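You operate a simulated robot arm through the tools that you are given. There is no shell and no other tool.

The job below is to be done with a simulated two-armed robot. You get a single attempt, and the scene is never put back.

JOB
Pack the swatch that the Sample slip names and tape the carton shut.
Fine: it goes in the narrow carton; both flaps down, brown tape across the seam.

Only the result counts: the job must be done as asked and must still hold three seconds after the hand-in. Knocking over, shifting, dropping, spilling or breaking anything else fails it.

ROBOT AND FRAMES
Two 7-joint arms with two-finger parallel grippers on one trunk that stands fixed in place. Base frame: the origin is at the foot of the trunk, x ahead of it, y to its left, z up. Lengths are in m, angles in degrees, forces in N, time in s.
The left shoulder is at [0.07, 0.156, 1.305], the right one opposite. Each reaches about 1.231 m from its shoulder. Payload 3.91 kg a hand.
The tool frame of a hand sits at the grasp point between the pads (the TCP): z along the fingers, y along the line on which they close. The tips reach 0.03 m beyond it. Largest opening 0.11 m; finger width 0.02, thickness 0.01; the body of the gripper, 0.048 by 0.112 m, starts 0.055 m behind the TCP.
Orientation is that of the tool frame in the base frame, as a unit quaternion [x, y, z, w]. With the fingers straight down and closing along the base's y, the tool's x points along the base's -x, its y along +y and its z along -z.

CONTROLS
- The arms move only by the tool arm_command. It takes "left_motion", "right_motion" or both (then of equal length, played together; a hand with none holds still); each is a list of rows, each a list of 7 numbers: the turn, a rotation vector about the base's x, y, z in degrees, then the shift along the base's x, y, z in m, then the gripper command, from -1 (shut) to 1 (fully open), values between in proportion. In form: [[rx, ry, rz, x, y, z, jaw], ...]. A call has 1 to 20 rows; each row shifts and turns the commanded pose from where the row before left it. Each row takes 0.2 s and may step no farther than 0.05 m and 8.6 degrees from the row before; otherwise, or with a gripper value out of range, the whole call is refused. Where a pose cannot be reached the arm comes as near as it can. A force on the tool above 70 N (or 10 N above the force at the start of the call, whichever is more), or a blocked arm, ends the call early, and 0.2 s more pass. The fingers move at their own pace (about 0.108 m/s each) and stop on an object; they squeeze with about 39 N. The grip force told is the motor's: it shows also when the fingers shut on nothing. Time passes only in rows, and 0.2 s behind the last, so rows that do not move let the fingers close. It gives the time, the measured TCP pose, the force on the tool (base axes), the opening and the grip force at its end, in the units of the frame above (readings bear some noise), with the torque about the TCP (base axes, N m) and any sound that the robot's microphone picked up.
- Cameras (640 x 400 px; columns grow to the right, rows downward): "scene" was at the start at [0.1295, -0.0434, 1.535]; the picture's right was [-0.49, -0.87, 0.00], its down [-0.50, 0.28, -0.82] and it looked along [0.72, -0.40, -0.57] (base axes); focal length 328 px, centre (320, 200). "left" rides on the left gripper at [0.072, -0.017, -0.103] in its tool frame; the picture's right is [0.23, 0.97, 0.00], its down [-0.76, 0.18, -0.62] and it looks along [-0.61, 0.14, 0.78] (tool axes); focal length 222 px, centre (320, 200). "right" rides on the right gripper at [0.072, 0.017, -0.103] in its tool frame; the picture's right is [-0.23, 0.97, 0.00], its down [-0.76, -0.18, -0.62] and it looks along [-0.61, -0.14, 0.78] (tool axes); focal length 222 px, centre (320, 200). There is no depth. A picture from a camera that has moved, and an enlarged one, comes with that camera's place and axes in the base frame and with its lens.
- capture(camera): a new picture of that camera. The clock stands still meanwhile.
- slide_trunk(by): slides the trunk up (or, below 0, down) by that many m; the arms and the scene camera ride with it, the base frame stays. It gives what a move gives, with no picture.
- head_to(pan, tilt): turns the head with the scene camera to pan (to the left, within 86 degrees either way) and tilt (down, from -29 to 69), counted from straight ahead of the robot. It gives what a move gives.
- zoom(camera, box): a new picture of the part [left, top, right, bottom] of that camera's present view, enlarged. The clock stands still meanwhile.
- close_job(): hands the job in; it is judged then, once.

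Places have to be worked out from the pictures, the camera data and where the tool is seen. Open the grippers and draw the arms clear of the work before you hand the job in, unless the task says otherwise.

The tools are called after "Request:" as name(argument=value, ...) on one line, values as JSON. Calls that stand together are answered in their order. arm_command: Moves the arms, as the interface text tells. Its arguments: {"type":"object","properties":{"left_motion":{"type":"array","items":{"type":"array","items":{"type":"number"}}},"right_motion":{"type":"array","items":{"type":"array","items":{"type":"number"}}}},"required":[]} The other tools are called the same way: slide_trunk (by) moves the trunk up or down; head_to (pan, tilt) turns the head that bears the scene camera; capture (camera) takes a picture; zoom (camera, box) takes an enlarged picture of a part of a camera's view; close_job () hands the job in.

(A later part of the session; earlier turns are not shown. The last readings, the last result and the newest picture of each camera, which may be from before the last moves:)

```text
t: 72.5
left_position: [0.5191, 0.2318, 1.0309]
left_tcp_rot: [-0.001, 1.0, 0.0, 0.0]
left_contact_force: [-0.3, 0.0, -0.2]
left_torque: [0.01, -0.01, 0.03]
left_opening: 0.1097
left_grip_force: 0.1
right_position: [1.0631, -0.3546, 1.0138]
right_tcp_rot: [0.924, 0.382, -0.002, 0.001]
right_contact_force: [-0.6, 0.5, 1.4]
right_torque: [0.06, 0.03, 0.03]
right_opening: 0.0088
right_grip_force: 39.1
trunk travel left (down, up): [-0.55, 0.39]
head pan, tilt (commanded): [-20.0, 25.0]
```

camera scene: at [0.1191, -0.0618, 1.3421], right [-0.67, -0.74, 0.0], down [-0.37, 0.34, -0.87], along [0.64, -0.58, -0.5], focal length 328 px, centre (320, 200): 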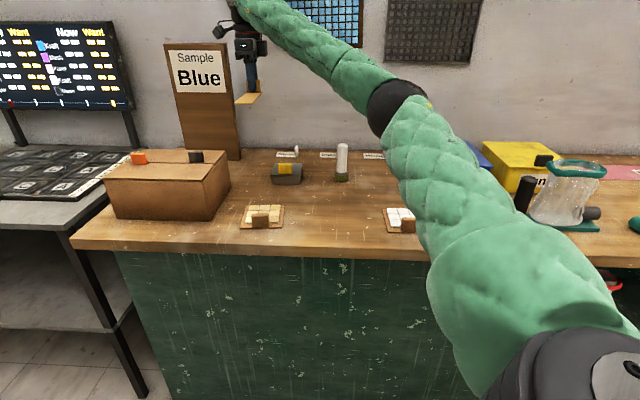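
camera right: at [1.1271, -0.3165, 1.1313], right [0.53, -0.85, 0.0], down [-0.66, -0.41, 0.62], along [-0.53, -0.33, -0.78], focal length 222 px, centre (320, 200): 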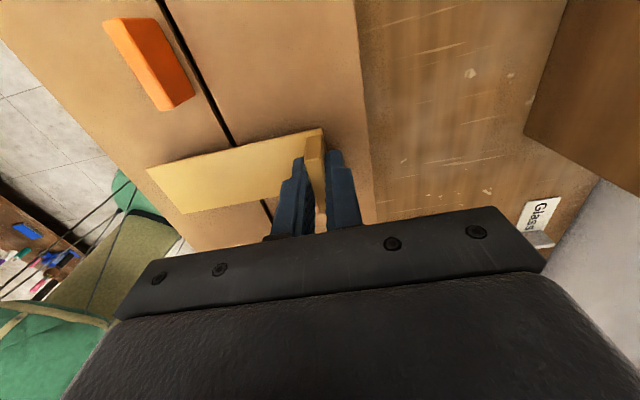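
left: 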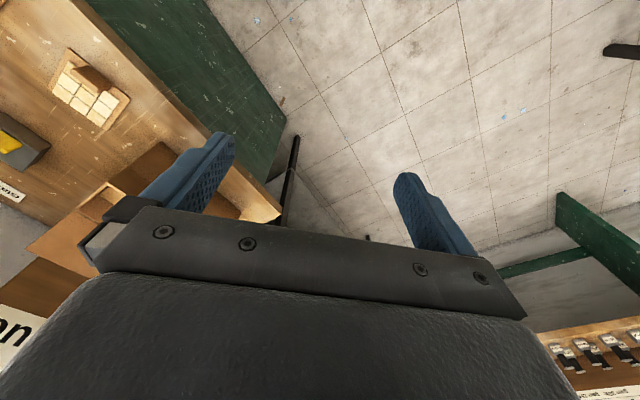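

Contact seems just beginning (1.4 N). Two more millimetre steps to press it on.

Request:
arm_command(right_motion=[[0, 0, 0, 0, 0, -0.002, -1], [0, 0, 0, 0, 0, 0, -1]])

Request:
arm_command(right_motion=[[0, 0, 0, 0, 0, -0.002, -1], [0, 0, 0, 0, 0, 0, -1]])

Request:
zoom(camera="scene", box=[240, 140, 360, 220])

Request:
zoom(camera="right", box=[120, 0, 380, 240])

```text
t: 73.2
left_position: [0.5203, 0.2323, 1.0309]
left_tcp_rot: [0.0, 1.0, 0.0, -0.001]
left_contact_force: [0.7, 0.2, -0.3]
left_torque: [-0.01, -0.01, 0.01]
left_opening: 0.1101
left_grip_force: 0.1
right_position: [1.0629, -0.3545, 1.013]
right_tcp_rot: [0.924, 0.382, -0.001, 0.001]
right_contact_force: [2.1, -1.1, 8.5]
right_torque: [0.04, 0.06, 0.0]
right_opening: 0.0087
right_grip_force: 39.0
trunk travel left (down, up): [-0.55, 0.39]
head pan, tilt (commanded): [-20.0, 25.0]
```

```text
t: 73.8
left_position: [0.5192, 0.2325, 1.0309]
left_tcp_rot: [-0.001, 1.0, 0.0, 0.001]
left_contact_force: [-0.3, 0.3, 0.2]
left_torque: [-0.03, -0.02, -0.01]
left_opening: 0.1103
left_grip_force: 0.1
right_position: [1.0617, -0.3551, 1.0131]
right_tcp_rot: [0.924, 0.383, 0.0, 0.001]
right_contact_force: [7.0, -1.7, 22.5]
right_torque: [0.14, 0.15, -0.05]
right_opening: 0.0086
right_grip_force: 38.2
trunk travel left (down, up): [-0.55, 0.39]
head pan, tilt (commanded): [-20.0, 25.0]
```

```text
5.00 times, centred on (300, 180) of scene
camera zoom: at [0.1376, -0.0308, 1.3505], right [-0.34, -0.94, 0.0], down [-0.4, 0.14, -0.91], along [0.85, -0.31, -0.42], focal length 1639 px, centre (420, 300)
```

zoom: 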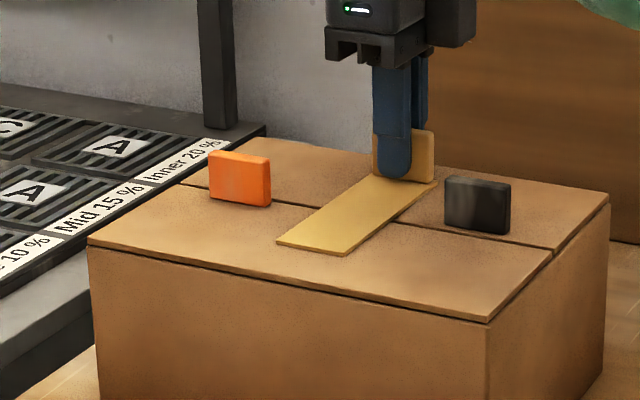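

```text
1.67 times, centred on (250, 120) of right
camera zoom: at [1.1263, -0.3165, 1.1161], right [0.53, -0.85, 0.0], down [-0.67, -0.41, 0.62], along [-0.53, -0.33, -0.78], focal length 370 px, centre (437, 333)
```

zoom: 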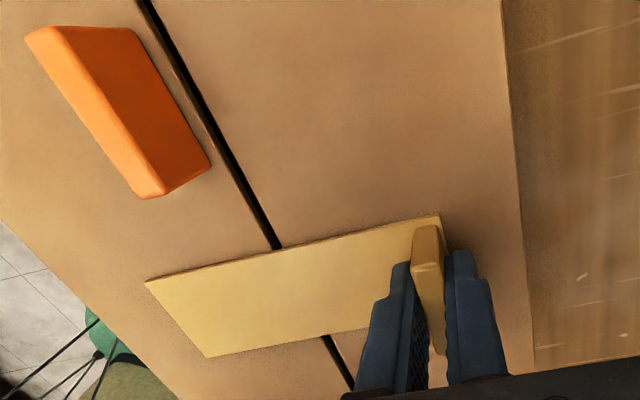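

The brown strip lies flat across the seam between the two tabs with 22 N on it. I ease off, open the fingers a little and rise straight up.

Request:
arm_command(right_motion=[[0, 0, 0, 0, 0, 0.003, -1], [0, 0, 0, 0, 0, 0, -1], [0, 0, 0, 0, 0, 0, -0.6], [0, 0, 0, 0, 0, 0, -0.4], [0, 0, 0, 0, 0, 0, -0.4]])

Request:
zoom(camera="right", box=[120, 0, 380, 240])

```text
t: 75.0
left_position: [0.5214, 0.2336, 1.0308]
left_tcp_rot: [-0.001, 1.0, 0.001, 0.0]
left_contact_force: [0.3, -0.4, -0.2]
left_torque: [0.01, 0.04, 0.0]
left_opening: 0.11
left_grip_force: 0.1
right_position: [1.0639, -0.3541, 1.0129]
right_tcp_rot: [0.924, 0.382, -0.001, 0.0]
right_contact_force: [0.1, 0.4, 0.2]
right_torque: [0.02, 0.03, 0.04]
right_opening: 0.0329
right_grip_force: 0.0
trunk travel left (down, up): [-0.55, 0.39]
head pan, tilt (commanded): [-20.0, 25.0]
```

```text
1.67 times, centred on (250, 120) of right
camera zoom: at [1.1278, -0.3168, 1.1157], right [0.53, -0.85, 0.0], down [-0.66, -0.41, 0.63], along [-0.53, -0.33, -0.78], focal length 370 px, centre (437, 333)
```

zoom: 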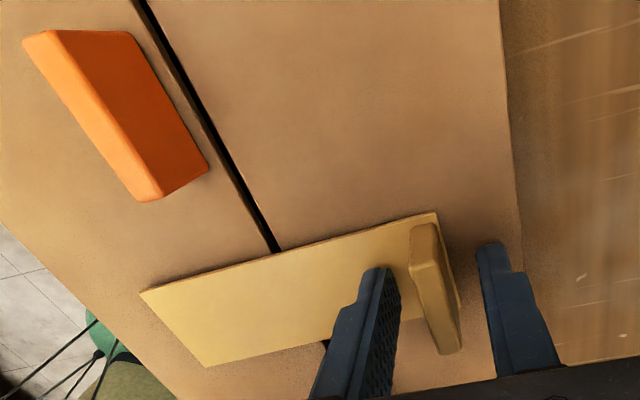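

The tab is free of both fingers. I rise straight up.

Request:
arm_command(right_motion=[[0, 0, 0, 0, 0, 0.02, -0.4], [0, 0, 0, 0, 0, 0.035, -0.4], [0, 0, 0, 0, 0, 0.04, -0.4], [0, 0, 0, 0, 0, 0.04, -0.4], [0, 0, 0, 0, 0, 0, -0.4]])

Request:
capture(camera="right")

Request:
zoom(camera="scene", box=[240, 130, 360, 220])

```text
t: 76.2
left_position: [0.5218, 0.2309, 1.0303]
left_tcp_rot: [0.0, 1.0, -0.001, 0.0]
left_contact_force: [0.8, -1.8, -0.1]
left_torque: [0.0, 0.0, 0.01]
left_opening: 0.11
left_grip_force: 0.1
right_position: [1.0633, -0.3567, 1.1461]
right_tcp_rot: [0.925, 0.381, -0.002, 0.0]
right_contact_force: [0.7, 0.1, 0.2]
right_torque: [0.03, 0.01, -0.02]
right_opening: 0.033
right_grip_force: 0.0
trunk travel left (down, up): [-0.55, 0.39]
head pan, tilt (commanded): [-20.0, 25.0]
```

```text
taken
camera right: at [1.1286, -0.3182, 1.2491], right [0.53, -0.85, 0.0], down [-0.66, -0.41, 0.63], along [-0.53, -0.33, -0.78], focal length 222 px, centre (320, 200)
```

right: 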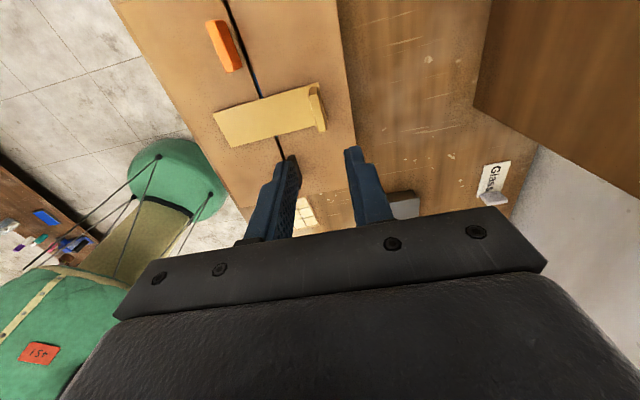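

```text
4.44 times, centred on (300, 175) of scene
camera zoom: at [0.14, -0.0322, 1.3499], right [-0.34, -0.94, 0.0], down [-0.4, 0.14, -0.91], along [0.85, -0.31, -0.42], focal length 1456 px, centre (409, 311)
```

zoom: 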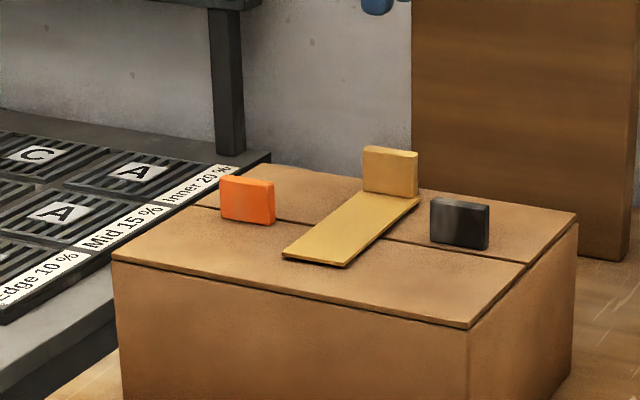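

The tape rests across the seam, though its front end may stand up slightly. I look closer from above before deciding whether to press it.

Request:
zoom(camera="right", box=[190, 60, 350, 170])

Request:
zoom(camera="scene", box=[280, 155, 340, 195])

```text
3.64 times, centred on (270, 115) of right
camera zoom: at [1.1286, -0.3182, 1.2491], right [0.53, -0.85, 0.0], down [-0.66, -0.41, 0.63], along [-0.53, -0.33, -0.78], focal length 808 px, centre (502, 509)
```

zoom: 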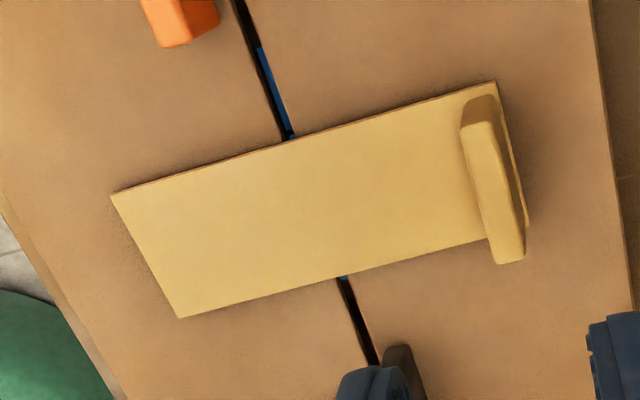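

```text
10.00 times, centred on (310, 175) of scene
camera zoom: at [0.14, -0.0322, 1.3499], right [-0.34, -0.94, 0.0], down [-0.4, 0.14, -0.91], along [0.85, -0.31, -0.42], focal length 3277 px, centre (420, 450)
```

zoom: 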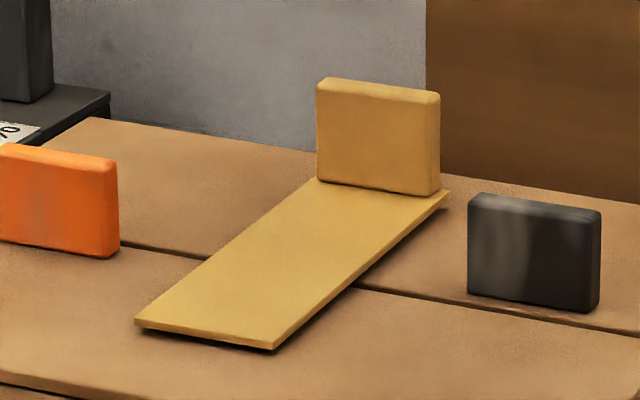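

It lies nearly flat with only a slight shadow at the front corner. I close the fingers and press it gently on the front-flap side.

Request:
arm_command(right_motion=[[0, 0, 0, -0.033, 0.033, 0, -1], [0, 0, 0, -0.033, 0.033, 0, -1], [0, 0, 0, 0, 0, -0.04, -1], [0, 0, 0, 0, 0, -0.04, -1], [0, 0, 0, 0, 0, -0.04, -1], [0, 0, 0, 0, 0, 0, -1]])

Request:
zoom(camera="scene", box=[240, 130, 360, 220])

Request:
capture(camera="right")

```text
t: 77.5
left_position: [0.5202, 0.2328, 1.0314]
left_tcp_rot: [0.0, 1.0, 0.0, 0.0]
left_contact_force: [-0.1, 0.4, 0.4]
left_torque: [0.0, 0.0, 0.02]
left_opening: 0.1098
left_grip_force: 0.0
right_position: [0.9959, -0.2895, 1.028]
right_tcp_rot: [0.924, 0.382, 0.0, 0.001]
right_contact_force: [-0.6, 0.0, -0.1]
right_torque: [0.02, -0.01, -0.02]
right_opening: 0.0
right_grip_force: 38.2
trunk travel left (down, up): [-0.55, 0.39]
head pan, tilt (commanded): [-20.0, 25.0]
```

```text
4.44 times, centred on (300, 175) of scene
camera zoom: at [0.1384, -0.0311, 1.3502], right [-0.34, -0.94, 0.0], down [-0.4, 0.14, -0.91], along [0.85, -0.31, -0.42], focal length 1456 px, centre (409, 311)
```

zoom: 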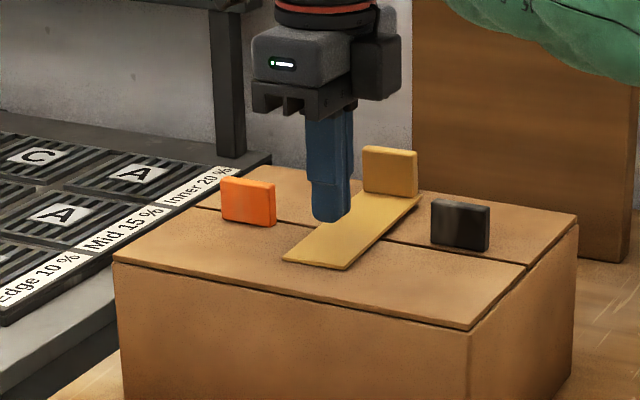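

```text
taken
camera right: at [1.0604, -0.2511, 1.1311], right [0.53, -0.85, 0.0], down [-0.67, -0.41, 0.62], along [-0.53, -0.33, -0.78], focal length 222 px, centre (320, 200)
```

right: 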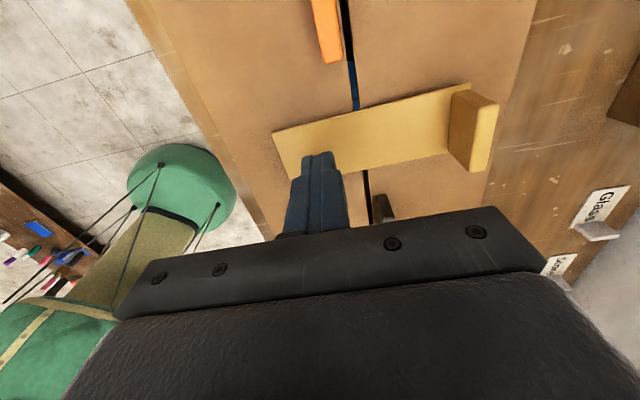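

The fingertip is over the strip's front part. I press down gently in small steps.

Request:
arm_command(right_motion=[[0, 0, 0, 0, 0, -0.01, -1], [0, 0, 0, 0, 0, -0.005, -1], [0, 0, 0, 0, 0, 0, -1]])

Request:
arm_command(right_motion=[[0, 0, 0, 0, 0, -0.004, -1], [0, 0, 0, 0, 0, 0, -1]])

```text
t: 78.3
left_position: [0.5198, 0.2315, 1.0294]
left_tcp_rot: [-0.001, 1.0, 0.001, 0.0]
left_contact_force: [-0.3, 0.0, 0.1]
left_torque: [-0.01, -0.03, 0.0]
left_opening: 0.11
left_grip_force: 0.0
right_position: [0.9963, -0.2897, 1.0115]
right_tcp_rot: [0.924, 0.381, -0.002, 0.0]
right_contact_force: [0.6, -0.8, -0.1]
right_torque: [0.01, -0.02, 0.02]
right_opening: 0.0
right_grip_force: 37.5
trunk travel left (down, up): [-0.55, 0.39]
head pan, tilt (commanded): [-20.0, 25.0]
```

```text
t: 79.0
left_position: [0.5209, 0.2333, 1.0306]
left_tcp_rot: [0.0, 1.0, 0.0, 0.0]
left_contact_force: [-0.1, -0.6, -0.3]
left_torque: [0.02, 0.02, 0.0]
left_opening: 0.1101
left_grip_force: 0.2
right_position: [0.9958, -0.2899, 1.0083]
right_tcp_rot: [0.924, 0.382, -0.001, 0.001]
right_contact_force: [0.2, 0.8, 3.2]
right_torque: [-0.01, 0.0, 0.01]
right_opening: 0.0
right_grip_force: 37.9
trunk travel left (down, up): [-0.55, 0.39]
head pan, tilt (commanded): [-20.0, 25.0]
```

Request:
arm_command(right_motion=[[0, 0, 0, 0, 0, -0.003, -1], [0, 0, 0, 0, 0, 0, -1]])

Request:
zoom(camera="scene", box=[280, 155, 340, 195])

```text
t: 79.5
left_position: [0.5184, 0.2318, 1.0314]
left_tcp_rot: [-0.001, 1.0, -0.001, 0.001]
left_contact_force: [0.4, -0.9, 0.2]
left_torque: [0.0, 0.01, -0.01]
left_opening: 0.1103
left_grip_force: 0.1
right_position: [0.9963, -0.2891, 1.0081]
right_tcp_rot: [0.924, 0.382, 0.0, 0.001]
right_contact_force: [5.0, -0.3, 17.9]
right_torque: [-0.05, -0.16, -0.04]
right_opening: 0.0001
right_grip_force: 37.5
trunk travel left (down, up): [-0.55, 0.39]
head pan, tilt (commanded): [-20.0, 25.0]
```

```text
10.00 times, centred on (310, 175) of scene
camera zoom: at [0.138, -0.031, 1.3504], right [-0.34, -0.94, 0.0], down [-0.4, 0.14, -0.91], along [0.85, -0.31, -0.42], focal length 3277 px, centre (420, 450)
```

zoom: 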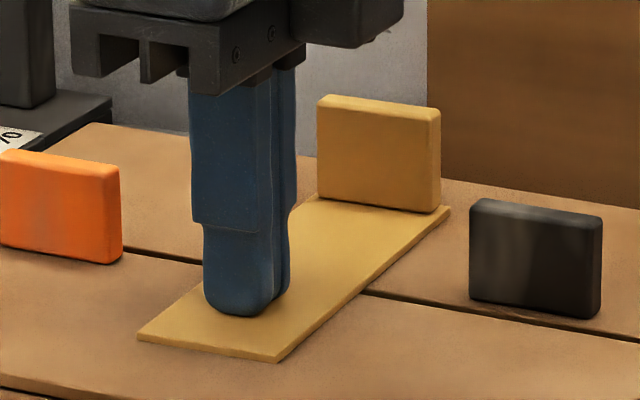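

Pressed with 18 N; the strip is flat. I lift the hand straight up and check the result.

Request:
arm_command(right_motion=[[0, 0, 0, 0, 0, 0.005, -1], [0, 0, 0, 0, 0, 0.03, -1], [0, 0, 0, 0, 0, 0.04, -1], [0, 0, 0, 0, 0, 0.04, -1], [0, 0, 0, 0, 0, 0.04, -1], [0, 0, 0, 0, 0, 0, -1]])

Request:
zoom(camera="scene", box=[240, 130, 360, 220])

Request:
capture(camera="right")

```text
t: 81.0
left_position: [0.5216, 0.2318, 1.0318]
left_tcp_rot: [-0.001, 1.0, 0.0, -0.001]
left_contact_force: [0.7, -0.3, 0.0]
left_torque: [0.02, 0.02, -0.01]
left_opening: 0.11
left_grip_force: 0.0
right_position: [0.9966, -0.2901, 1.1601]
right_tcp_rot: [0.924, 0.382, -0.001, 0.001]
right_contact_force: [-0.6, 0.1, -0.7]
right_torque: [0.02, 0.03, 0.0]
right_opening: 0.0
right_grip_force: 37.9
trunk travel left (down, up): [-0.55, 0.39]
head pan, tilt (commanded): [-20.0, 25.0]
```

```text
4.44 times, centred on (300, 175) of scene
camera zoom: at [0.14, -0.0318, 1.3499], right [-0.34, -0.94, 0.0], down [-0.4, 0.14, -0.91], along [0.85, -0.31, -0.42], focal length 1456 px, centre (409, 311)
```

zoom: 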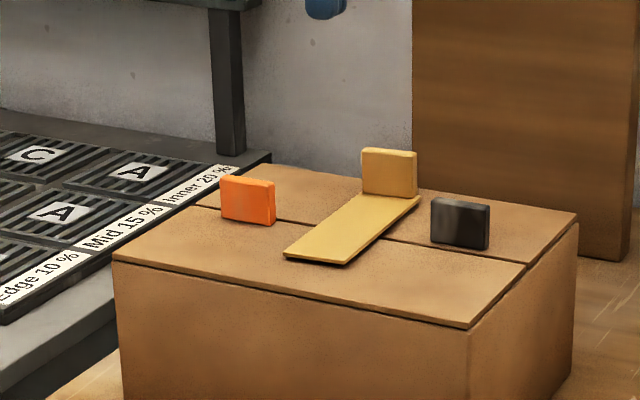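

```text
taken
camera right: at [1.0623, -0.2515, 1.2632], right [0.53, -0.85, 0.0], down [-0.66, -0.41, 0.63], along [-0.53, -0.33, -0.78], focal length 222 px, centre (320, 200)
```

right: 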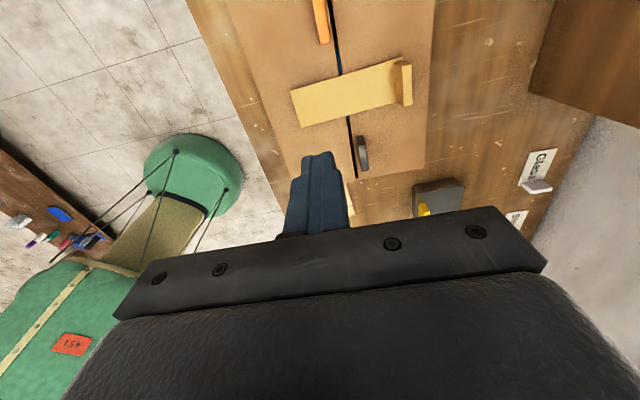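

The strip stays across the seam; its front end lifts perhaps 2 mm when unpressed. I look closely at the flap edges to be sure both flaps are fully down.

Request:
zoom(camera="scene", box=[300, 165, 360, 205])

Request:
zoom(camera="scene", box=[255, 160, 325, 205])

Request:
zoom(camera="right", box=[260, 0, 440, 190])

```text
10.00 times, centred on (330, 185) of scene
camera zoom: at [0.14, -0.0318, 1.3499], right [-0.34, -0.94, 0.0], down [-0.4, 0.14, -0.91], along [0.85, -0.31, -0.42], focal length 3277 px, centre (220, 350)
```

zoom: 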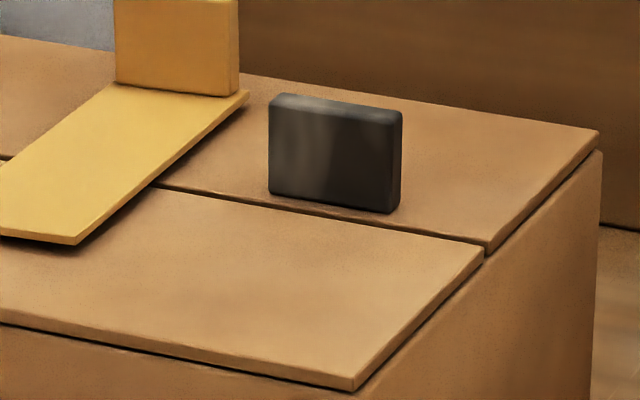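

```text
8.89 times, centred on (290, 182) of scene
camera zoom: at [0.14, -0.0318, 1.3499], right [-0.34, -0.94, 0.0], down [-0.4, 0.14, -0.91], along [0.85, -0.31, -0.42], focal length 2913 px, centre (587, 356)
```

zoom: 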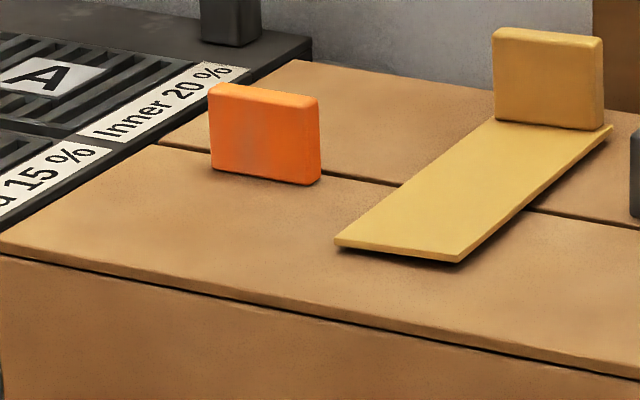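

```text
2.11 times, centred on (350, 95) of right
camera zoom: at [1.0623, -0.2515, 1.2632], right [0.53, -0.85, 0.0], down [-0.66, -0.41, 0.63], along [-0.53, -0.33, -0.78], focal length 468 px, centre (257, 421)
```

zoom: 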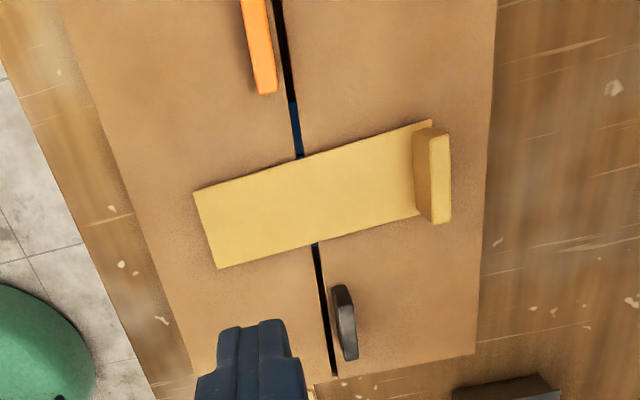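

The front flap measures flush, but the rear flap's free edge looks about 2–3 mm high. I press directly on the rear flap, left of the tape, to seat it fully.

Request:
arm_command(right_motion=[[0, 0, 0, 0.0474, 0.002, 0, -1], [0, 0, 0, 0.0474, 0.002, 0, -1], [0, 0, 0, 0, 0, -0.045, -1], [0, 0, 0, 0, 0, -0.045, -1], [0, 0, 0, 0, 0, -0.045, -1], [0, 0, 0, 0, 0, 0, -1]])

Request:
capture(camera="right")

Request:
zoom(camera="scene", box=[240, 130, 360, 220])

```text
t: 82.3
left_position: [0.5194, 0.233, 1.0292]
left_tcp_rot: [-0.001, 1.0, 0.0, 0.0]
left_contact_force: [-0.1, 0.4, 0.6]
left_torque: [-0.02, 0.0, 0.0]
left_opening: 0.1098
left_grip_force: 0.0
right_position: [1.0822, -0.2839, 1.0246]
right_tcp_rot: [0.924, 0.382, -0.001, 0.002]
right_contact_force: [0.3, 1.0, 0.3]
right_torque: [0.03, -0.02, -0.02]
right_opening: 0.0
right_grip_force: 37.7
right hand out of reach, approached as far as the arm can: row 2
trunk travel left (down, up): [-0.55, 0.39]
head pan, tilt (commanded): [-20.0, 25.0]
```

```text
taken
camera right: at [1.1466, -0.2467, 1.1284], right [0.53, -0.85, 0.0], down [-0.66, -0.41, 0.63], along [-0.53, -0.33, -0.78], focal length 222 px, centre (320, 200)
```

right: 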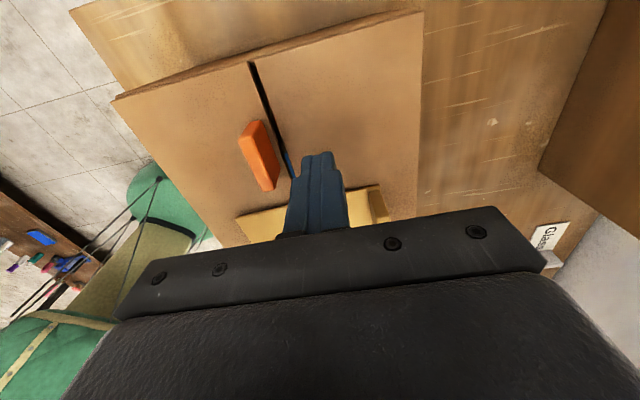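

```text
4.44 times, centred on (300, 175) of scene
camera zoom: at [0.1386, -0.0306, 1.3502], right [-0.34, -0.94, 0.0], down [-0.4, 0.14, -0.91], along [0.85, -0.31, -0.42], focal length 1456 px, centre (409, 311)
```

zoom: 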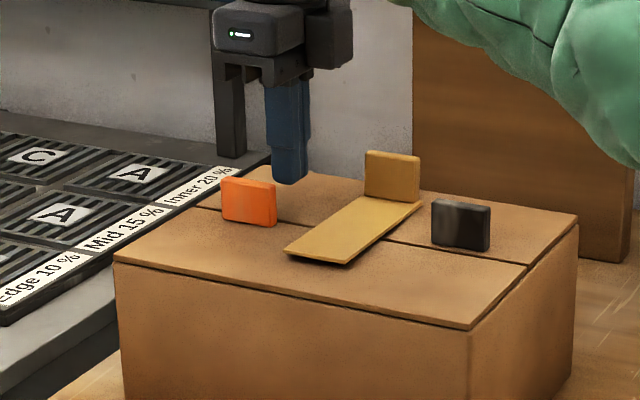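

The fingertip is over the rear flap near its free edge, left of the tape. I press in small steps.

Request:
arm_command(right_motion=[[0, 0, 0, 0, 0, -0.008, -1], [0, 0, 0, 0, 0, -0.005, -1], [0, 0, 0, 0, 0, 0, -1]])

Request:
arm_command(right_motion=[[0, 0, 0, 0, 0, -0.003, -1], [0, 0, 0, 0, 0, 0, -1]])

Request:
arm_command(right_motion=[[0, 0, 0, 0, 0, -0.003, -1], [0, 0, 0, 0, 0, 0, -1]])

Request:
zoom(camera="scene", box=[240, 130, 360, 220])

```text
t: 83.2
left_position: [0.5208, 0.2323, 1.0307]
left_tcp_rot: [-0.001, 1.0, 0.0, 0.0]
left_contact_force: [-0.6, -0.2, -0.7]
left_torque: [0.0, 0.0, -0.03]
left_opening: 0.1098
left_grip_force: 0.1
right_position: [1.0827, -0.2858, 1.0119]
right_tcp_rot: [0.924, 0.382, 0.0, 0.001]
right_contact_force: [0.6, -0.4, -0.6]
right_torque: [0.01, 0.0, 0.05]
right_opening: 0.0001
right_grip_force: 37.7
trunk travel left (down, up): [-0.55, 0.39]
head pan, tilt (commanded): [-20.0, 25.0]
```

```text
t: 83.8
left_position: [0.5208, 0.2315, 1.0311]
left_tcp_rot: [0.0, 1.0, 0.001, 0.0]
left_contact_force: [0.5, -0.1, -0.3]
left_torque: [0.0, 0.02, -0.04]
left_opening: 0.1103
left_grip_force: 0.1
right_position: [1.0813, -0.2862, 1.0092]
right_tcp_rot: [0.924, 0.382, -0.001, 0.001]
right_contact_force: [-0.1, 0.3, -0.4]
right_torque: [-0.01, -0.01, -0.02]
right_opening: 0.0001
right_grip_force: 37.3
trunk travel left (down, up): [-0.55, 0.39]
head pan, tilt (commanded): [-20.0, 25.0]
```

```text
t: 84.3
left_position: [0.5212, 0.232, 1.0315]
left_tcp_rot: [0.0, 1.0, 0.0, 0.0]
left_contact_force: [0.4, 0.7, 0.1]
left_torque: [-0.02, 0.01, -0.01]
left_opening: 0.1098
left_grip_force: 0.0
right_position: [1.0829, -0.2866, 1.0059]
right_tcp_rot: [0.924, 0.382, -0.002, 0.0]
right_contact_force: [0.2, 0.2, 1.1]
right_torque: [0.01, 0.01, 0.0]
right_opening: 0.0
right_grip_force: 37.4
trunk travel left (down, up): [-0.55, 0.39]
head pan, tilt (commanded): [-20.0, 25.0]
```

```text
4.44 times, centred on (300, 175) of scene
camera zoom: at [0.1392, -0.0313, 1.3501], right [-0.34, -0.94, 0.0], down [-0.4, 0.14, -0.91], along [0.85, -0.31, -0.42], focal length 1456 px, centre (409, 311)
```

zoom: 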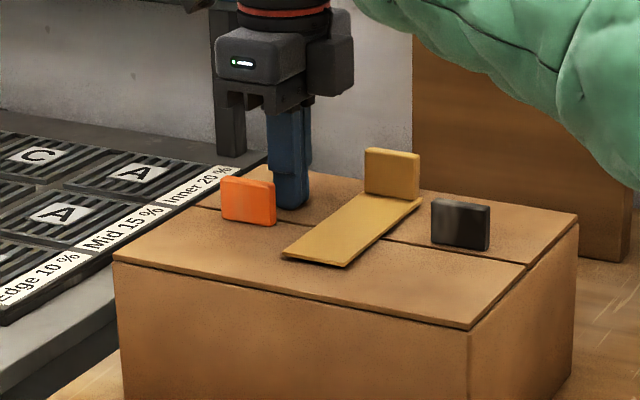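

Barely touching at tip z ≈ 0.976. I press a few mm more.

Request:
arm_command(right_motion=[[0, 0, 0, 0, 0, -0.003, -1], [0, 0, 0, 0, 0, 0, -1]])

Request:
arm_command(right_motion=[[0, 0, 0, 0, 0, -0.002, -1], [0, 0, 0, 0, 0, 0, -1]])

Request:
zoom(camera="scene", box=[240, 130, 360, 220])

Request:
zoom(camera="scene", box=[300, 165, 360, 205])

```text
t: 85.0
left_position: [0.52, 0.232, 1.0316]
left_tcp_rot: [-0.001, 1.0, 0.0, 0.001]
left_contact_force: [0.2, 0.4, 0.6]
left_torque: [0.0, -0.02, -0.02]
left_opening: 0.11
left_grip_force: 0.1
right_position: [1.0807, -0.2856, 1.0052]
right_tcp_rot: [0.924, 0.382, 0.0, 0.001]
right_contact_force: [9.7, -1.4, 16.9]
right_torque: [-0.05, -0.35, 0.02]
right_opening: 0.0
right_grip_force: 37.8
trunk travel left (down, up): [-0.55, 0.39]
head pan, tilt (commanded): [-20.0, 25.0]
```

```text
t: 85.5
left_position: [0.5196, 0.2333, 1.0306]
left_tcp_rot: [-0.001, 1.0, 0.0, 0.001]
left_contact_force: [0.4, -0.1, 0.5]
left_torque: [0.01, -0.02, 0.01]
left_opening: 0.1099
left_grip_force: 0.1
right_position: [1.0816, -0.2852, 1.0045]
right_tcp_rot: [0.924, 0.381, 0.0, 0.001]
right_contact_force: [18.1, -3.6, 31.3]
right_torque: [-0.2, -0.62, 0.02]
right_opening: 0.0002
right_grip_force: 37.9
trunk travel left (down, up): [-0.55, 0.39]
head pan, tilt (commanded): [-20.0, 25.0]
```

```text
4.44 times, centred on (300, 175) of scene
camera zoom: at [0.1375, -0.0308, 1.3506], right [-0.34, -0.94, 0.0], down [-0.4, 0.14, -0.91], along [0.85, -0.31, -0.42], focal length 1456 px, centre (409, 311)
```

zoom: 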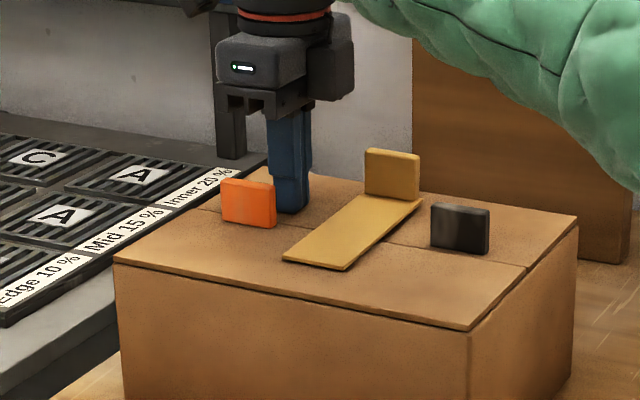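

```text
10.00 times, centred on (330, 185) of scene
camera zoom: at [0.1375, -0.0308, 1.3506], right [-0.34, -0.94, 0.0], down [-0.4, 0.14, -0.91], along [0.85, -0.31, -0.42], focal length 3277 px, centre (220, 350)
```

zoom: 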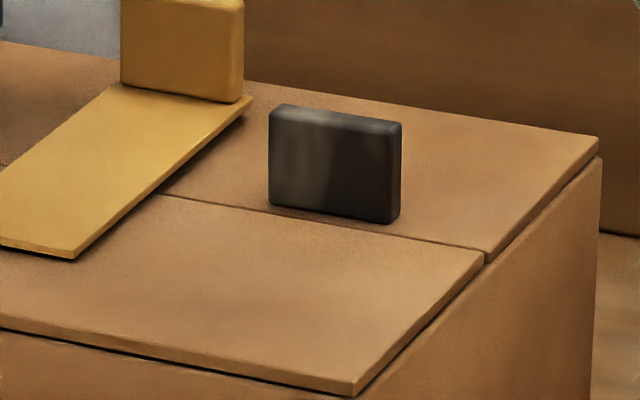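

Under pressure the rear flap is flush and the tape lies flat on both flaps. I release and see whether it springs back.

Request:
arm_command(right_motion=[[0, 0, 0, 0, 0, 0.005, -1], [0, 0, 0, 0, 0, 0.02, -1], [0, 0, 0, 0, 0, 0.03, -1], [0, 0, 0, 0, 0, 0.04, -1], [0, 0, 0, 0, 0, 0.04, -1], [0, 0, 0, 0, 0, 0, -1]])

Request:
zoom(camera="scene", box=[240, 130, 360, 220])

Request:
zoom(camera="scene", box=[300, 165, 360, 205])

```text
t: 87.0
left_position: [0.5209, 0.2322, 1.0302]
left_tcp_rot: [0.0, 1.0, 0.0, -0.001]
left_contact_force: [-0.4, -0.3, -0.1]
left_torque: [0.0, -0.02, 0.0]
left_opening: 0.1099
left_grip_force: 0.1
right_position: [1.0835, -0.2878, 1.1355]
right_tcp_rot: [0.924, 0.382, -0.002, 0.0]
right_contact_force: [1.0, -0.4, -0.1]
right_torque: [0.0, 0.0, 0.04]
right_opening: 0.0
right_grip_force: 38.1
trunk travel left (down, up): [-0.55, 0.39]
head pan, tilt (commanded): [-20.0, 25.0]
```

```text
4.44 times, centred on (300, 175) of scene
camera zoom: at [0.1401, -0.0324, 1.3499], right [-0.34, -0.94, 0.0], down [-0.4, 0.15, -0.91], along [0.85, -0.31, -0.42], focal length 1456 px, centre (409, 311)
```

zoom: 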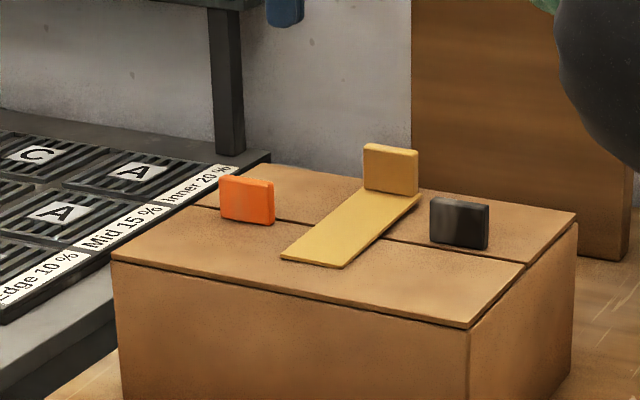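

```text
10.00 times, centred on (330, 185) of scene
camera zoom: at [0.1401, -0.0324, 1.3499], right [-0.34, -0.94, 0.0], down [-0.4, 0.15, -0.91], along [0.85, -0.31, -0.42], focal length 3277 px, centre (220, 350)
```

zoom: 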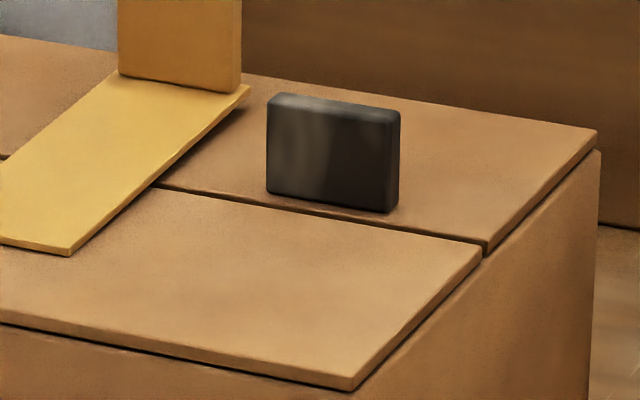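

The rear flap settles about 2 mm proud, and the tape still lies across the seam. I check the tape once more at high zoom, and look at the rest of the bench for anything disturbed.

Request:
zoom(camera="scene", box=[275, 150, 335, 190])

Request:
zoom(camera="right", box=[120, 0, 440, 230])

Request:
capture(camera="scene")

```text
10.00 times, centred on (305, 170) of scene
camera zoom: at [0.1401, -0.0324, 1.3499], right [-0.34, -0.94, 0.0], down [-0.4, 0.15, -0.91], along [0.85, -0.31, -0.42], focal length 3277 px, centre (470, 500)
```

zoom: 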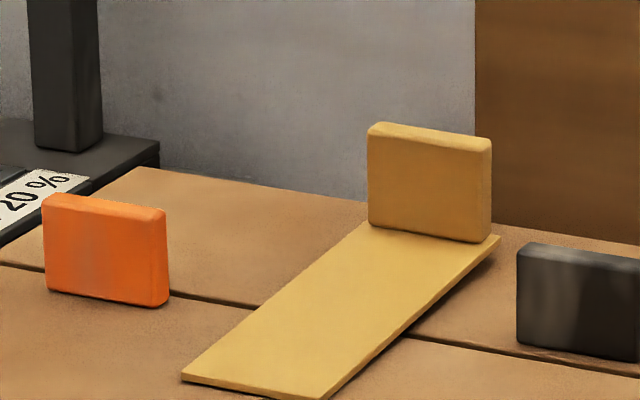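

```text
1.74 times, centred on (280, 115) of right
camera zoom: at [1.1485, -0.2493, 1.2377], right [0.53, -0.85, 0.0], down [-0.66, -0.41, 0.63], along [-0.53, -0.33, -0.78], focal length 386 px, centre (390, 348)
```

zoom: 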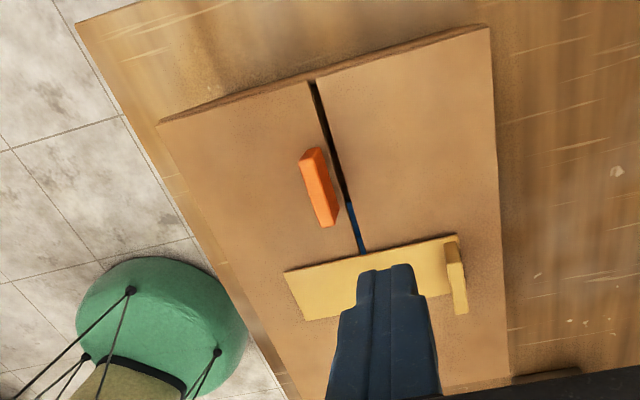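

```text
taken
camera scene: at [0.1401, -0.0324, 1.3499], right [-0.34, -0.94, 0.0], down [-0.4, 0.15, -0.91], along [0.85, -0.31, -0.42], focal length 328 px, centre (320, 200)
```

scene: 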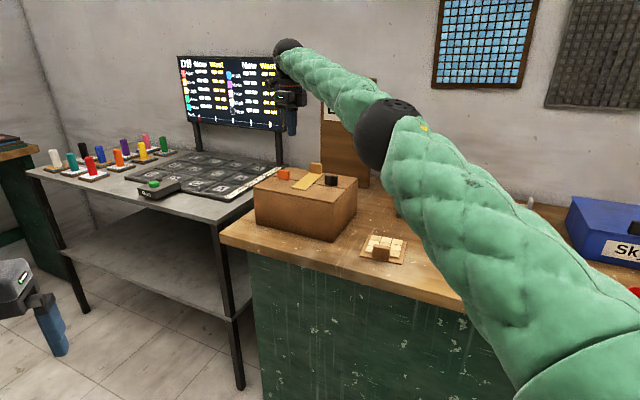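

Tape crosses the seam squarely, flaps are down, and nothing else looks disturbed. I raise the right hand, open it and draw it back from the carton.

Request:
arm_command(right_motion=[[0, 0, 0, 0, 0, 0.04, -1], [0, 0, 0, 0, 0, 0.04, -1], [0, 0, 0, 0, 0, 0.04, -1], [0, 0, 0, -0.045, 0, 0, -1], [0, 0, 0, -0.045, -0.01, 0, -1], [0, 0, 0, -0.045, -0.01, 0, -1], [0, 0, 0, -0.045, -0.01, 0, -1], [0, 0, 0, -0.045, -0.01, 0, 0], [0, 0, 0, -0.045, -0.01, 0, 1], [0, 0, 0, -0.045, -0.01, 0, 1], [0, 0, 0, -0.045, -0.01, 0, 1], [0, 0, 0, -0.045, -0.01, 0, 1], [0, 0, 0, 0, 0, 0, 1]])

Request:
capture(camera="scene")

Request:
zoom(camera="scene", box=[240, 130, 360, 220])

```text
t: 89.8
left_position: [0.5212, 0.2321, 1.03]
left_tcp_rot: [0.0, 1.0, 0.0, 0.0]
left_contact_force: [0.9, 0.8, 0.5]
left_torque: [-0.02, 0.02, -0.02]
left_opening: 0.1101
left_grip_force: 0.0
right_position: [0.9984, -0.3922, 1.3639]
right_tcp_rot: [0.924, 0.382, -0.001, 0.001]
right_contact_force: [-0.9, 0.5, 1.1]
right_torque: [-0.02, 0.06, 0.02]
right_opening: 0.1099
right_grip_force: 0.1
right hand out of reach, approached as far as the arm can: row 1, 2, 3, 4, 5, 6, 7, 8, 9, 10, 11, 12
trunk travel left (down, up): [-0.55, 0.39]
head pan, tilt (commanded): [-20.0, 25.0]
```

```text
taken
camera scene: at [0.1397, -0.0308, 1.35], right [-0.34, -0.94, 0.0], down [-0.4, 0.14, -0.91], along [0.85, -0.31, -0.42], focal length 328 px, centre (320, 200)
```

scene: 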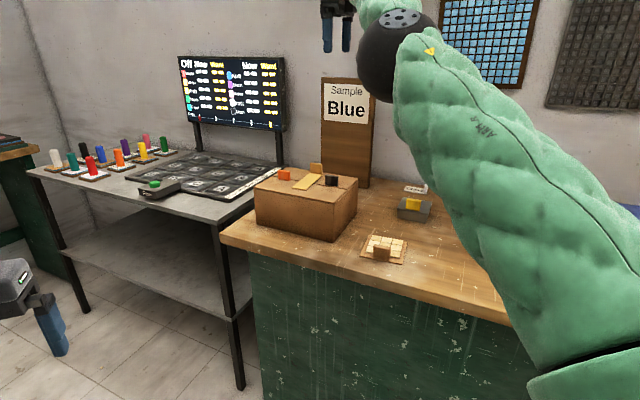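

```text
4.44 times, centred on (300, 175) of scene
camera zoom: at [0.1397, -0.0308, 1.35], right [-0.34, -0.94, 0.0], down [-0.4, 0.14, -0.91], along [0.85, -0.31, -0.42], focal length 1456 px, centre (409, 311)
```

zoom: 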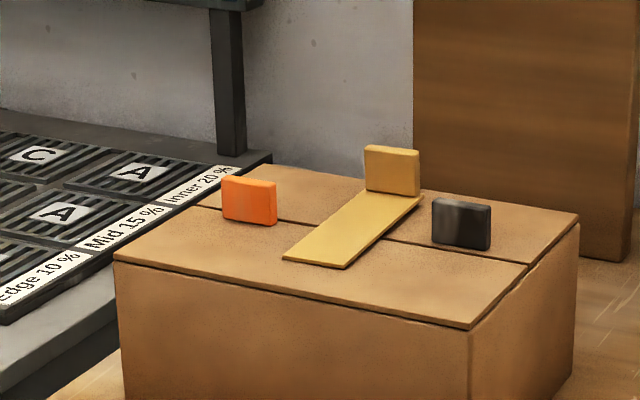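

The hand took a bent path near its limit but stayed high and clear, and the tape is undisturbed. I turn the wrist back toward yaw −45° while drawing the hand back from the carton.

Request:
arm_command(right_motion=[[0, 0, 8, -0.01, 0, 0, 1], [0, 0, 8, -0.01, 0, 0, 1], [0, 0, 8, -0.01, 0, 0, 1], [0, 0, 8, -0.02, 0, 0, 1], [0, 0, 8, -0.02, 0, 0, 1], [0, 0, 8, -0.02, 0, 0, 1], [0, 0, 8, -0.03, 0, 0, 1], [0, 0, 8, -0.03, 0, 0, 1], [0, 0, 8, -0.03, 0, 0, 1], [0, 0, 8, -0.03, 0, 0, 1], [0, 0, 0, 0, 0, 0, 1]])

Request:
capture(camera="scene")

```text
t: 92.2
left_position: [0.5212, 0.232, 1.0311]
left_tcp_rot: [0.001, 1.0, -0.001, 0.0]
left_contact_force: [-0.6, 0.3, -0.1]
left_torque: [-0.03, 0.0, -0.02]
left_opening: 0.1097
left_grip_force: 0.1
right_position: [0.8496, -0.4019, 1.3809]
right_tcp_rot: [0.462, 0.887, -0.001, 0.002]
right_contact_force: [-0.1, 0.6, 1.0]
right_torque: [-0.04, -0.01, 0.0]
right_opening: 0.1101
right_grip_force: 0.2
right hand out of reach, approached as far as the arm can: row 1, 2, 3, 4, 5
trunk travel left (down, up): [-0.55, 0.39]
head pan, tilt (commanded): [-20.0, 25.0]
```

```text
taken
camera scene: at [0.1393, -0.0306, 1.3501], right [-0.34, -0.94, 0.0], down [-0.4, 0.14, -0.91], along [0.85, -0.31, -0.42], focal length 328 px, centre (320, 200)
```

scene: 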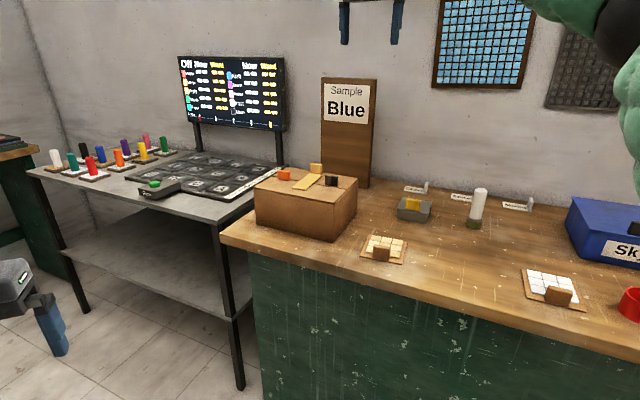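

The hand is well clear above. I draw it back further toward the robot and take a final look at the whole bench.

Request:
arm_command(right_motion=[[0, 0, 0, -0.045, -0.01, -0.01, 1], [0, 0, 0, -0.045, -0.01, -0.01, 1], [0, 0, 0, -0.045, -0.01, -0.01, 1], [0, 0, 0, -0.045, -0.01, -0.01, 1], [0, 0, 0, -0.045, -0.01, -0.01, 1], [0, 0, 0, -0.045, -0.01, -0.01, 1], [0, 0, 0, 0, 0, 0, 1]])

Request:
capture(camera="scene")

Request:
zoom(camera="scene", box=[240, 130, 360, 220])

Request:
head_to(pan=-50, tilt=30)

Request:
capture(camera="scene")

```text
t: 93.8
left_position: [0.5205, 0.2327, 1.0293]
left_tcp_rot: [0.0, 1.0, 0.0, -0.001]
left_contact_force: [0.1, 0.9, -0.3]
left_torque: [-0.02, 0.03, 0.02]
left_opening: 0.11
left_grip_force: 0.0
right_position: [0.5803, -0.4622, 1.3225]
right_tcp_rot: [0.463, 0.887, -0.001, 0.0]
right_contact_force: [-0.3, -0.6, -0.1]
right_torque: [-0.02, 0.02, -0.01]
right_opening: 0.11
right_grip_force: 0.0
trunk travel left (down, up): [-0.55, 0.39]
head pan, tilt (commanded): [-20.0, 25.0]
```

```text
taken
camera scene: at [0.1403, -0.0309, 1.3499], right [-0.34, -0.94, 0.0], down [-0.4, 0.14, -0.91], along [0.85, -0.31, -0.42], focal length 328 px, centre (320, 200)
```

scene: 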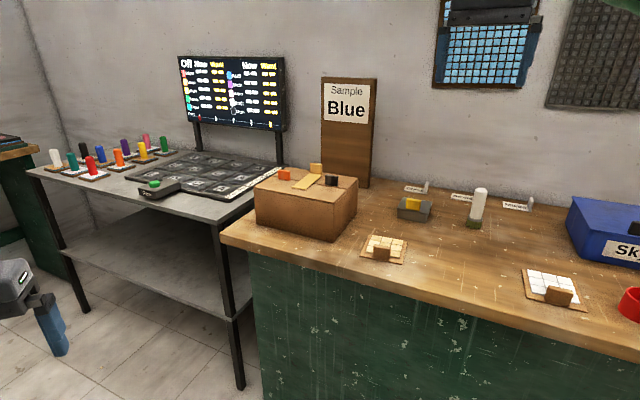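

```text
4.44 times, centred on (300, 175) of scene
camera zoom: at [0.1403, -0.0309, 1.3499], right [-0.34, -0.94, 0.0], down [-0.4, 0.14, -0.91], along [0.85, -0.31, -0.42], focal length 1456 px, centre (409, 311)
```

zoom: 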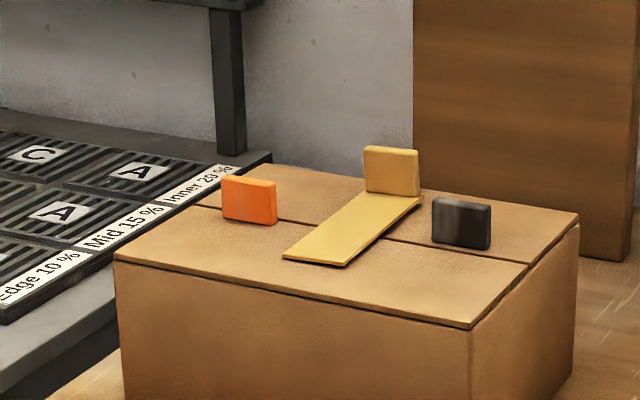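

```text
t: 94.7
left_position: [0.5197, 0.2313, 1.0306]
left_tcp_rot: [0.0, 1.0, 0.0, 0.0]
left_contact_force: [-0.1, 1.1, 0.3]
left_torque: [0.0, 0.0, -0.02]
left_opening: 0.11
left_grip_force: 0.1
right_position: [0.5793, -0.4626, 1.3231]
right_tcp_rot: [0.463, 0.887, -0.001, 0.0]
right_contact_force: [-0.3, 0.3, 0.2]
right_torque: [-0.01, -0.02, -0.02]
right_opening: 0.1101
right_grip_force: 0.1
trunk travel left (down, up): [-0.55, 0.39]
head pan, tilt (commanded): [-50.0, 30.0]
```

```text
taken
camera scene: at [0.1108, -0.0692, 1.3421], right [-0.77, -0.64, 0.0], down [-0.32, 0.38, -0.87], along [0.56, -0.66, -0.5], focal length 328 px, centre (320, 200)
```

scene: 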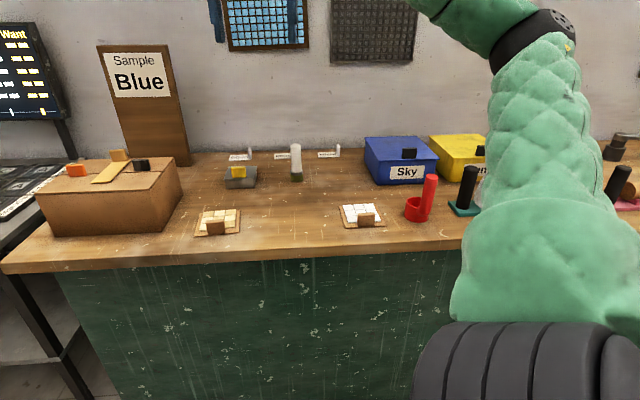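

The bench is unchanged apart from the packed carton. I zoom once more on the flap edges to be sure nothing is creeping.

Request:
head_to(pan=-20, tilt=25)

Request:
zoom(camera="scene", box=[300, 165, 360, 205])

Request:
zoom(camera="scene", box=[275, 150, 335, 190])

```text
t: 95.7
left_position: [0.5205, 0.2309, 1.0305]
left_tcp_rot: [0.0, 1.0, 0.0, 0.0]
left_contact_force: [-0.8, 0.0, 0.1]
left_torque: [-0.01, 0.0, -0.02]
left_opening: 0.1099
left_grip_force: 0.1
right_position: [0.5781, -0.4629, 1.3235]
right_tcp_rot: [0.463, 0.886, 0.0, 0.001]
right_contact_force: [-0.2, -0.6, -0.1]
right_torque: [-0.02, 0.03, -0.01]
right_opening: 0.11
right_grip_force: 0.1
trunk travel left (down, up): [-0.55, 0.39]
head pan, tilt (commanded): [-20.0, 25.0]
```

```text
10.00 times, centred on (330, 185) of scene
camera zoom: at [0.139, -0.0316, 1.3501], right [-0.34, -0.94, 0.0], down [-0.4, 0.14, -0.91], along [0.85, -0.31, -0.42], focal length 3277 px, centre (220, 350)
```

zoom: 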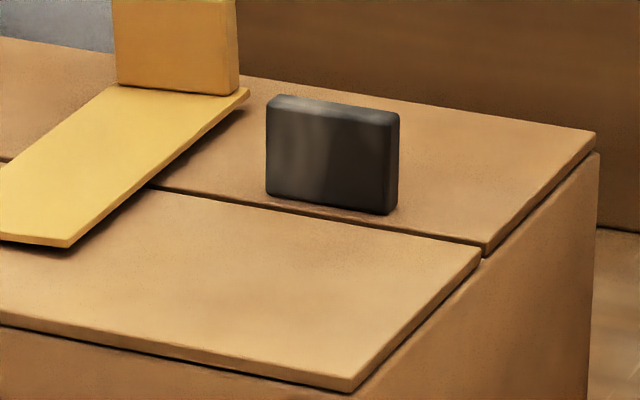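

```text
10.00 times, centred on (305, 170) of scene
camera zoom: at [0.139, -0.0316, 1.3501], right [-0.34, -0.94, 0.0], down [-0.4, 0.14, -0.91], along [0.85, -0.31, -0.42], focal length 3277 px, centre (470, 500)
```

zoom: 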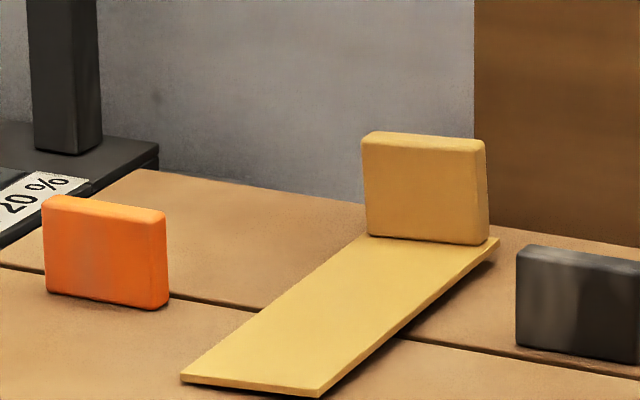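

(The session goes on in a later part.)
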